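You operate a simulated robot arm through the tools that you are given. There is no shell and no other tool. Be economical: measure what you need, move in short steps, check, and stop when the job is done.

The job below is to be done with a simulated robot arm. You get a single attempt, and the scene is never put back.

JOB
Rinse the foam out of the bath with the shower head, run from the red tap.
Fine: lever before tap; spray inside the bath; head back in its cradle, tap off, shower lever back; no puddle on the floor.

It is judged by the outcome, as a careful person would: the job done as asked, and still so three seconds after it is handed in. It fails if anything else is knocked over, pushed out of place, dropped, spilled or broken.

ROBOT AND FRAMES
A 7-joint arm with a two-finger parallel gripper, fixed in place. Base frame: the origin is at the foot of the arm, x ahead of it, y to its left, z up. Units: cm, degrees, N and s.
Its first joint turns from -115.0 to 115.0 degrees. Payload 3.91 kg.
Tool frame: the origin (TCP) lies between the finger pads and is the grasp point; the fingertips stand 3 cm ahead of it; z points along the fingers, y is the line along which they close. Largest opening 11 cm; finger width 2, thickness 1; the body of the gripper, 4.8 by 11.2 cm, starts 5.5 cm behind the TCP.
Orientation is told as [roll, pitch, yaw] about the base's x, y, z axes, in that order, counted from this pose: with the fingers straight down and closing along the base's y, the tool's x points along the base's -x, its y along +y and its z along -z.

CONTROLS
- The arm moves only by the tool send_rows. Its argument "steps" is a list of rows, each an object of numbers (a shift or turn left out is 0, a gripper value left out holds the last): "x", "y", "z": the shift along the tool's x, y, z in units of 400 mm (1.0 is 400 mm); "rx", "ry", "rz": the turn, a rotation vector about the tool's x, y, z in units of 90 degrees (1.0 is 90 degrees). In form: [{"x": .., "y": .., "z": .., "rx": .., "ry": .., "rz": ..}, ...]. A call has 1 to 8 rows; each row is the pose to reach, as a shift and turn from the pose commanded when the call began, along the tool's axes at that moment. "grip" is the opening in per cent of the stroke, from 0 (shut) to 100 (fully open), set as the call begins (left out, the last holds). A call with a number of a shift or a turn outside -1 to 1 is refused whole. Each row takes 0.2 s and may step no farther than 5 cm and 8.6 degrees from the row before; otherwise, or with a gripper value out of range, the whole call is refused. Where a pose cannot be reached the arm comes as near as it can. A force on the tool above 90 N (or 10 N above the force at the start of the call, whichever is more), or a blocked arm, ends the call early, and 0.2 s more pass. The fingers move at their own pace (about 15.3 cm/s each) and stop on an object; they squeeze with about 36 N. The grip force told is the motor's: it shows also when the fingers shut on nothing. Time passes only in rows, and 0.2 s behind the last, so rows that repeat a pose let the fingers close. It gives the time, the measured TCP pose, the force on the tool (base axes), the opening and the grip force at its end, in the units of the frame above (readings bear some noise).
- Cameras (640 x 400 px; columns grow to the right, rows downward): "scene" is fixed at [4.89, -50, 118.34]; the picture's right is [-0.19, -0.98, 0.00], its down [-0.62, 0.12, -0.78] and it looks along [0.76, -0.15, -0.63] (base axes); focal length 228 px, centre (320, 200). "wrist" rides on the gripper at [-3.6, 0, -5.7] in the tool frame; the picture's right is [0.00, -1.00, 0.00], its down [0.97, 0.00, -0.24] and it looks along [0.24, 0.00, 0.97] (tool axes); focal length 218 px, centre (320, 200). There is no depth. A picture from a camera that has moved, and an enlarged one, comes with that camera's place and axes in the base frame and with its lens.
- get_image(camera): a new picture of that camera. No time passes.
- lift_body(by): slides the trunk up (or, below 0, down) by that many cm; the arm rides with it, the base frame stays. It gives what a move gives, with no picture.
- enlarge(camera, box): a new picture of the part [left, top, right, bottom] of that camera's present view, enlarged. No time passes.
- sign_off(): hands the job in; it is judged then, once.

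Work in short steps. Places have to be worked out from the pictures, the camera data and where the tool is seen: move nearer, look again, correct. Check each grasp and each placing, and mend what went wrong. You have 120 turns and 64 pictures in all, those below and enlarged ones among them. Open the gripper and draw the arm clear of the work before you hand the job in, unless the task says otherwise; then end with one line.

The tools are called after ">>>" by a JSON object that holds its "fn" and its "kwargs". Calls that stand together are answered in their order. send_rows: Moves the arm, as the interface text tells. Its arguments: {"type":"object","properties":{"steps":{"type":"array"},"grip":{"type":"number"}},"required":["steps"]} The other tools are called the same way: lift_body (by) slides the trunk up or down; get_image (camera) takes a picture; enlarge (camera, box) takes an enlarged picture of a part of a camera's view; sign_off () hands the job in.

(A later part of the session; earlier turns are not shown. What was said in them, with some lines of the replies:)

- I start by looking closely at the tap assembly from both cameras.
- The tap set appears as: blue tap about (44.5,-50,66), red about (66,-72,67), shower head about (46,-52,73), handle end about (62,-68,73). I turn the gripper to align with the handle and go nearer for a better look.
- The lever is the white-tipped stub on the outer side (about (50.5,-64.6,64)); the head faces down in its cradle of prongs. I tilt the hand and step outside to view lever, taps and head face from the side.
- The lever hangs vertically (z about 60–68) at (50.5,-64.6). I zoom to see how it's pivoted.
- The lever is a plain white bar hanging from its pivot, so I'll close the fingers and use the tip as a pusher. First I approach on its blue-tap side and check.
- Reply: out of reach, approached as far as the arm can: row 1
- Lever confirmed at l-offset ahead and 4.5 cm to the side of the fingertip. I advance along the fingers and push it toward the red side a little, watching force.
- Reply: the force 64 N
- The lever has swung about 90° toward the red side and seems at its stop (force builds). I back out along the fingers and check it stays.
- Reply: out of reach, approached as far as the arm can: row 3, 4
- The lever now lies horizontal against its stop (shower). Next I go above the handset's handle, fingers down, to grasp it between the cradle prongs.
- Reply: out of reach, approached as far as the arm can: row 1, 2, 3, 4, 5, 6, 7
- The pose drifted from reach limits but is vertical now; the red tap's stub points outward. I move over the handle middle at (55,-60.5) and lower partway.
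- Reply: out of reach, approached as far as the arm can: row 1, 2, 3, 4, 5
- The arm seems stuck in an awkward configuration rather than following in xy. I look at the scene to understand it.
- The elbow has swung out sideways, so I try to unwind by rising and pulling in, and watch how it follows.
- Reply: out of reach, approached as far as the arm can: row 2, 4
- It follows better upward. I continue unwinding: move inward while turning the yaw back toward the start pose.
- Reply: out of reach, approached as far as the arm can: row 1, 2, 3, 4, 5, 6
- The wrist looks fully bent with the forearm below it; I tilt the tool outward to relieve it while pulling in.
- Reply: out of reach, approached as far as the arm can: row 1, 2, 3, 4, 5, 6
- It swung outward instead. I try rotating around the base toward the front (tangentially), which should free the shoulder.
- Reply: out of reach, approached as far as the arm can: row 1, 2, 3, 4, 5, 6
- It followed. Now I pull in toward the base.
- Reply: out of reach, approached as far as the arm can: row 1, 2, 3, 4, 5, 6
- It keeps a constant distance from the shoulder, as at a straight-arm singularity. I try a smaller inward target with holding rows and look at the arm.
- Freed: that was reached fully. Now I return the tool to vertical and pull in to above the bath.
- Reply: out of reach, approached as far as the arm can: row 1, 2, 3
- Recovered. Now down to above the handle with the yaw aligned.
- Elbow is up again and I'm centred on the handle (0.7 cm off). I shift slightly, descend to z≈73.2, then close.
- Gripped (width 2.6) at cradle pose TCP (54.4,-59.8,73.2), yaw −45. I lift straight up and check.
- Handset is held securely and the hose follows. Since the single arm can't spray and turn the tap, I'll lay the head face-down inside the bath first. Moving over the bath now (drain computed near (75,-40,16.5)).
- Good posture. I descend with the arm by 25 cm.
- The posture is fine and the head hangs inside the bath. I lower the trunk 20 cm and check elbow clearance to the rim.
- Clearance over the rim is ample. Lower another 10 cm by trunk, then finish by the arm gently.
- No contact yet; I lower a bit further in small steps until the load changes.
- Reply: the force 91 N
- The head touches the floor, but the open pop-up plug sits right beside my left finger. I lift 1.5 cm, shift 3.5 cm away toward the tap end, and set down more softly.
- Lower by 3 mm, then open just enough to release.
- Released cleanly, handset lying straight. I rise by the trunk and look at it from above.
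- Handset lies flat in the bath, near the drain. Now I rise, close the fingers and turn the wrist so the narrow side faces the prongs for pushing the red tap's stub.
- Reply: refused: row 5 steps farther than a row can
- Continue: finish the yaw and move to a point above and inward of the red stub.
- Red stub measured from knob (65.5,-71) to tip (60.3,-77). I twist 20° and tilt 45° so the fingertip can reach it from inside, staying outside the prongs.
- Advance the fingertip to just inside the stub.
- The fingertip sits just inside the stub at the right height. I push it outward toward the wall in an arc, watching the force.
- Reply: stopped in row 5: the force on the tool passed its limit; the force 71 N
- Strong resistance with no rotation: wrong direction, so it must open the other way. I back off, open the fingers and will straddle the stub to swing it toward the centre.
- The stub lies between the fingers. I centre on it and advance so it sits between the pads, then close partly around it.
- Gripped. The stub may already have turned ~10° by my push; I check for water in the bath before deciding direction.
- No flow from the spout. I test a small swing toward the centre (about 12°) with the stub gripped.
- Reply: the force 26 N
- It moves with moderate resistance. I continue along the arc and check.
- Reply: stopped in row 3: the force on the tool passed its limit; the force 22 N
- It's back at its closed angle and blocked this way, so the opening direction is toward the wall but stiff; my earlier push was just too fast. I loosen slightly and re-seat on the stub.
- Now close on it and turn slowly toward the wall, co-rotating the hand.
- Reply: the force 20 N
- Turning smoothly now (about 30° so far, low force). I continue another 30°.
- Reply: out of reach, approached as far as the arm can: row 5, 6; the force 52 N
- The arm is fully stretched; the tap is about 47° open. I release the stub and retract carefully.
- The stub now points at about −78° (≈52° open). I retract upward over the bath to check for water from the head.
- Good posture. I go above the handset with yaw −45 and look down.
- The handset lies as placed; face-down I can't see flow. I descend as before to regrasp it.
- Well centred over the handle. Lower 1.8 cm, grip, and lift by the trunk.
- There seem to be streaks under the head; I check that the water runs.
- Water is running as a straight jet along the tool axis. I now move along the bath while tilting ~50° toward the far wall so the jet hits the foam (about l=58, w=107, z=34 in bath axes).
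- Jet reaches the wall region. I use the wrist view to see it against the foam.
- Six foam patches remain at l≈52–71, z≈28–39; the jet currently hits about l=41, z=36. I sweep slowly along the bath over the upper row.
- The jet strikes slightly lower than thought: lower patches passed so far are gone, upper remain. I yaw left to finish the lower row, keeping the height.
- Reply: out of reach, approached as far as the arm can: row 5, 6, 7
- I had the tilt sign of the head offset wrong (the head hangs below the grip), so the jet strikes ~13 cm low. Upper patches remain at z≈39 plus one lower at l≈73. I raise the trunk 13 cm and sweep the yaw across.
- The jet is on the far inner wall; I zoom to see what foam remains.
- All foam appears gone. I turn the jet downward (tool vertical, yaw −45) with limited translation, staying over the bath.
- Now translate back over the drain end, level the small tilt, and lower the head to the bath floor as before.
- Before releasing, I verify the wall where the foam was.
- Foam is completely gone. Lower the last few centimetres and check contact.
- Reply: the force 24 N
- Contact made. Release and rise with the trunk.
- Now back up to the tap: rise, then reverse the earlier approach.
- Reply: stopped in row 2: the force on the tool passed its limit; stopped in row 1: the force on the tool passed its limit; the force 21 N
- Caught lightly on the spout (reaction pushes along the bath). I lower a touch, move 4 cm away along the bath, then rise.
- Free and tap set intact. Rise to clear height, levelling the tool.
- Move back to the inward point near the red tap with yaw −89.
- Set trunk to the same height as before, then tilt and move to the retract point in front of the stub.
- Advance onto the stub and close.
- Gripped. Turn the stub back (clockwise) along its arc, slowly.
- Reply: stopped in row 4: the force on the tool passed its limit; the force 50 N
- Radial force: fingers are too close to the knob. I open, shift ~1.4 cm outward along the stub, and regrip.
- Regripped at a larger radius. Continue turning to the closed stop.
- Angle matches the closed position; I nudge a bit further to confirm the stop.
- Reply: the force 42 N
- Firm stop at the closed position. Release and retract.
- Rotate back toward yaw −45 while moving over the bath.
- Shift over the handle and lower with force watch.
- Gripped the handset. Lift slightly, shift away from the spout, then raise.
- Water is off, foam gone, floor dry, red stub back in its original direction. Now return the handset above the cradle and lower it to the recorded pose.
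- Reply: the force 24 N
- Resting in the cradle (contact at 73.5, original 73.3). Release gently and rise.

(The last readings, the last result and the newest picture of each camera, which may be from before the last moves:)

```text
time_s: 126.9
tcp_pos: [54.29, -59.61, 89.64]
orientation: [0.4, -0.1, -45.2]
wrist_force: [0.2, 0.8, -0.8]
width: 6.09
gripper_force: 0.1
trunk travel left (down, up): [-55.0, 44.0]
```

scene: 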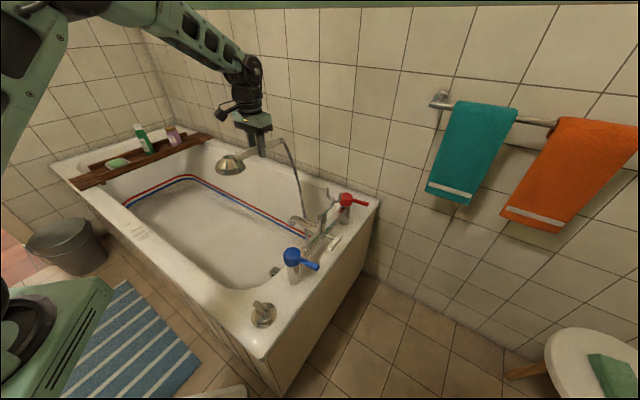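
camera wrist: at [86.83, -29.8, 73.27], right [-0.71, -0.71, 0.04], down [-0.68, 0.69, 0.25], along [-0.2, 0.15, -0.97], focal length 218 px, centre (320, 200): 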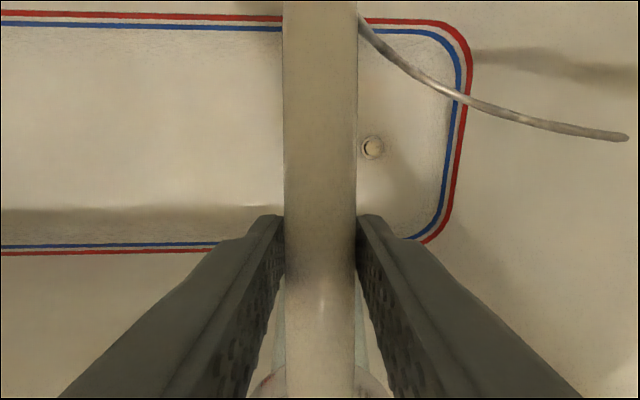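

Handset is in the cradle. Now the lever: I turn the wrist to yaw −135 with fingers closed, over the lever.

>>> {"fn": "send_rows", "kwargs": {"steps": [{"x": -0.0125, "y": -0.024, "z": -0.008, "rz": 0.09}, {"x": -0.025, "y": -0.048, "z": -0.015, "rz": 0.18}, {"x": -0.0375, "y": -0.07, "z": -0.023, "rz": 0.27}, {"x": -0.05, "y": -0.095, "z": -0.03, "rz": 0.36}, {"x": -0.06, "y": -0.12, "z": -0.038, "rz": 0.45}, {"x": -0.07, "y": -0.14, "z": -0.045, "rz": 0.54}, {"x": -0.085, "y": -0.165, "z": -0.053, "rz": 0.63}, {"x": -0.1, "y": -0.19, "z": -0.06, "rz": 0.72}], "grip": 0}}

>>> {"fn": "send_rows", "kwargs": {"steps": [{"rz": 0.07}, {"rz": 0.14}, {"rz": 0.21}, {"rz": 0.278}]}}

```text
time_s: 128.7
tcp_pos: [51.45, -67.87, 91.99]
orientation: [0.2, 0.3, -110.1]
wrist_force: [-0.4, 0.0, 0.4]
width: 0.01
gripper_force: 36.1
trunk travel left (down, up): [-55.0, 44.0]
```

```text
time_s: 129.7
tcp_pos: [51.46, -67.79, 91.9]
orientation: [0.2, 0.4, -135.1]
wrist_force: [-0.1, 0.5, 0.5]
width: 0.0
gripper_force: 35.9
trunk travel left (down, up): [-55.0, 44.0]
```

>>> {"fn": "send_rows", "kwargs": {"steps": [{"z": 0.08, "ry": 0.07}, {"z": 0.18, "ry": 0.14}, {"z": 0.28, "ry": 0.21}, {"z": 0.39, "ry": 0.28}, {"x": 0.0, "y": 0.005, "z": 0.49, "ry": 0.28}]}}

>>> {"fn": "get_image", "kwargs": {"camera": "wrist"}}

```text
time_s: 130.9
tcp_pos: [51.94, -68.12, 72.34]
orientation: [0.3, 25.6, -134.9]
wrist_force: [0.1, 0.5, 1.1]
width: 0.01
gripper_force: 36.2
trunk travel left (down, up): [-55.0, 44.0]
```

```text
0 pictures are left
camera wrist: at [47.66, -72.0, 75.94], right [-0.71, 0.71, 0.0], down [0.54, 0.55, 0.64], along [0.45, 0.45, -0.77], focal length 218 px, centre (320, 200)
```

wrist: 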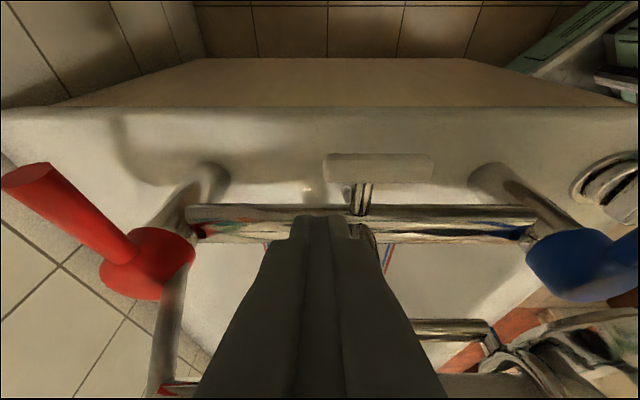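

The view shows handset seated, and the lever's short end (pivot w≈82.3, short end at w≈84.9, long end toward blue). Pushing the short end down restores it. I press it down with the fingertip.

>>> {"fn": "send_rows", "kwargs": {"steps": [{"x": -0.02, "y": -0.02, "z": 0.04}, {"x": -0.06, "y": -0.02, "z": 0.099}, {"x": -0.068, "y": -0.02, "z": 0.117}, {"x": -0.077, "y": -0.02, "z": 0.135}, {"x": -0.085, "y": -0.02, "z": 0.15}, {"x": -0.092, "y": -0.02, "z": 0.166}, {"x": -0.1, "y": -0.02, "z": 0.184}]}}

```text
time_s: 132.5
tcp_pos: [50.75, -67.53, 63.79]
orientation: [0.1, 25.5, -135.0]
wrist_force: [-0.9, 0.1, -0.4]
width: 0.0
gripper_force: 35.8
trunk travel left (down, up): [-55.0, 44.0]
```

Moved with no residual force. I press sideways slightly to confirm the lever is upright against its stop.

>>> {"fn": "send_rows", "kwargs": {"steps": [{"y": -0.01}, {"y": -0.02}, {"y": -0.03}]}}

```text
time_s: 133.3
tcp_pos: [50.46, -67.2, 63.87]
orientation: [1.1, 25.2, -134.8]
wrist_force: [42.9, -45.2, -28.4]
width: 0.0
gripper_force: 35.9
trunk travel left (down, up): [-55.0, 44.0]
```

Firm resistance: the lever is flush upright at its original stop. I relieve the push and rise straight up, clear of everything.

>>> {"fn": "send_rows", "kwargs": {"steps": [{"y": 0.03}, {"y": 0.045, "x": 0.02, "z": -0.045}, {"y": 0.045, "x": 0.07, "z": -0.15}, {"y": 0.045, "x": 0.12, "z": -0.25}, {"y": 0.045, "x": 0.17, "z": -0.355}, {"y": 0.045, "x": 0.22, "z": -0.46}, {"y": 0.045, "x": 0.26, "z": -0.545}]}}

>>> {"fn": "send_rows", "kwargs": {"steps": [{"ry": -0.07, "z": -0.03}, {"ry": -0.14, "z": -0.06}, {"ry": -0.21, "z": -0.09}, {"ry": -0.28, "z": -0.12}]}}

```text
time_s: 134.9
tcp_pos: [51.39, -68.13, 88.19]
orientation: [0.1, 25.7, -135.0]
wrist_force: [0.9, -0.2, -0.3]
width: 0.0
gripper_force: 36.3
trunk travel left (down, up): [-55.0, 44.0]
```

```text
time_s: 135.9
tcp_pos: [49.79, -69.46, 92.41]
orientation: [0.2, 0.3, -135.2]
wrist_force: [-0.9, -0.2, -0.5]
width: 0.0
gripper_force: 35.5
trunk travel left (down, up): [-55.0, 44.0]
```

Draw clear upward toward the start pose and open the gripper.

>>> {"fn": "send_rows", "kwargs": {"steps": [{"x": 0.07, "y": -0.07, "z": -0.04}, {"x": 0.14, "y": -0.14, "z": -0.08}, {"x": 0.21, "y": -0.21, "z": -0.12}, {"x": 0.28, "y": -0.28, "z": -0.16}, {"x": 0.35, "y": -0.35, "z": -0.19}, {"x": 0.42, "y": -0.42, "z": -0.2}], "grip": 100}}

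```text
time_s: 137.3
tcp_pos: [49.84, -45.99, 100.59]
orientation: [0.1, 0.5, -135.1]
wrist_force: [0.7, 0.2, 0.2]
width: 11.0
gripper_force: 0.1
trunk travel left (down, up): [-55.0, 44.0]
```

The arm is clear with the gripper open; foam is gone, tap off, handset in its cradle and lever back, so I hand in.

>>> {"fn": "sign_off", "kwargs": {}}

```text
The job is handed in.
```

The foam is rinsed out of the bath. The red tap is off, the shower head is back in its cradle and the floor looked dry. The shower lever was judged back in place by feel only, against its stop, because no pictures were left.
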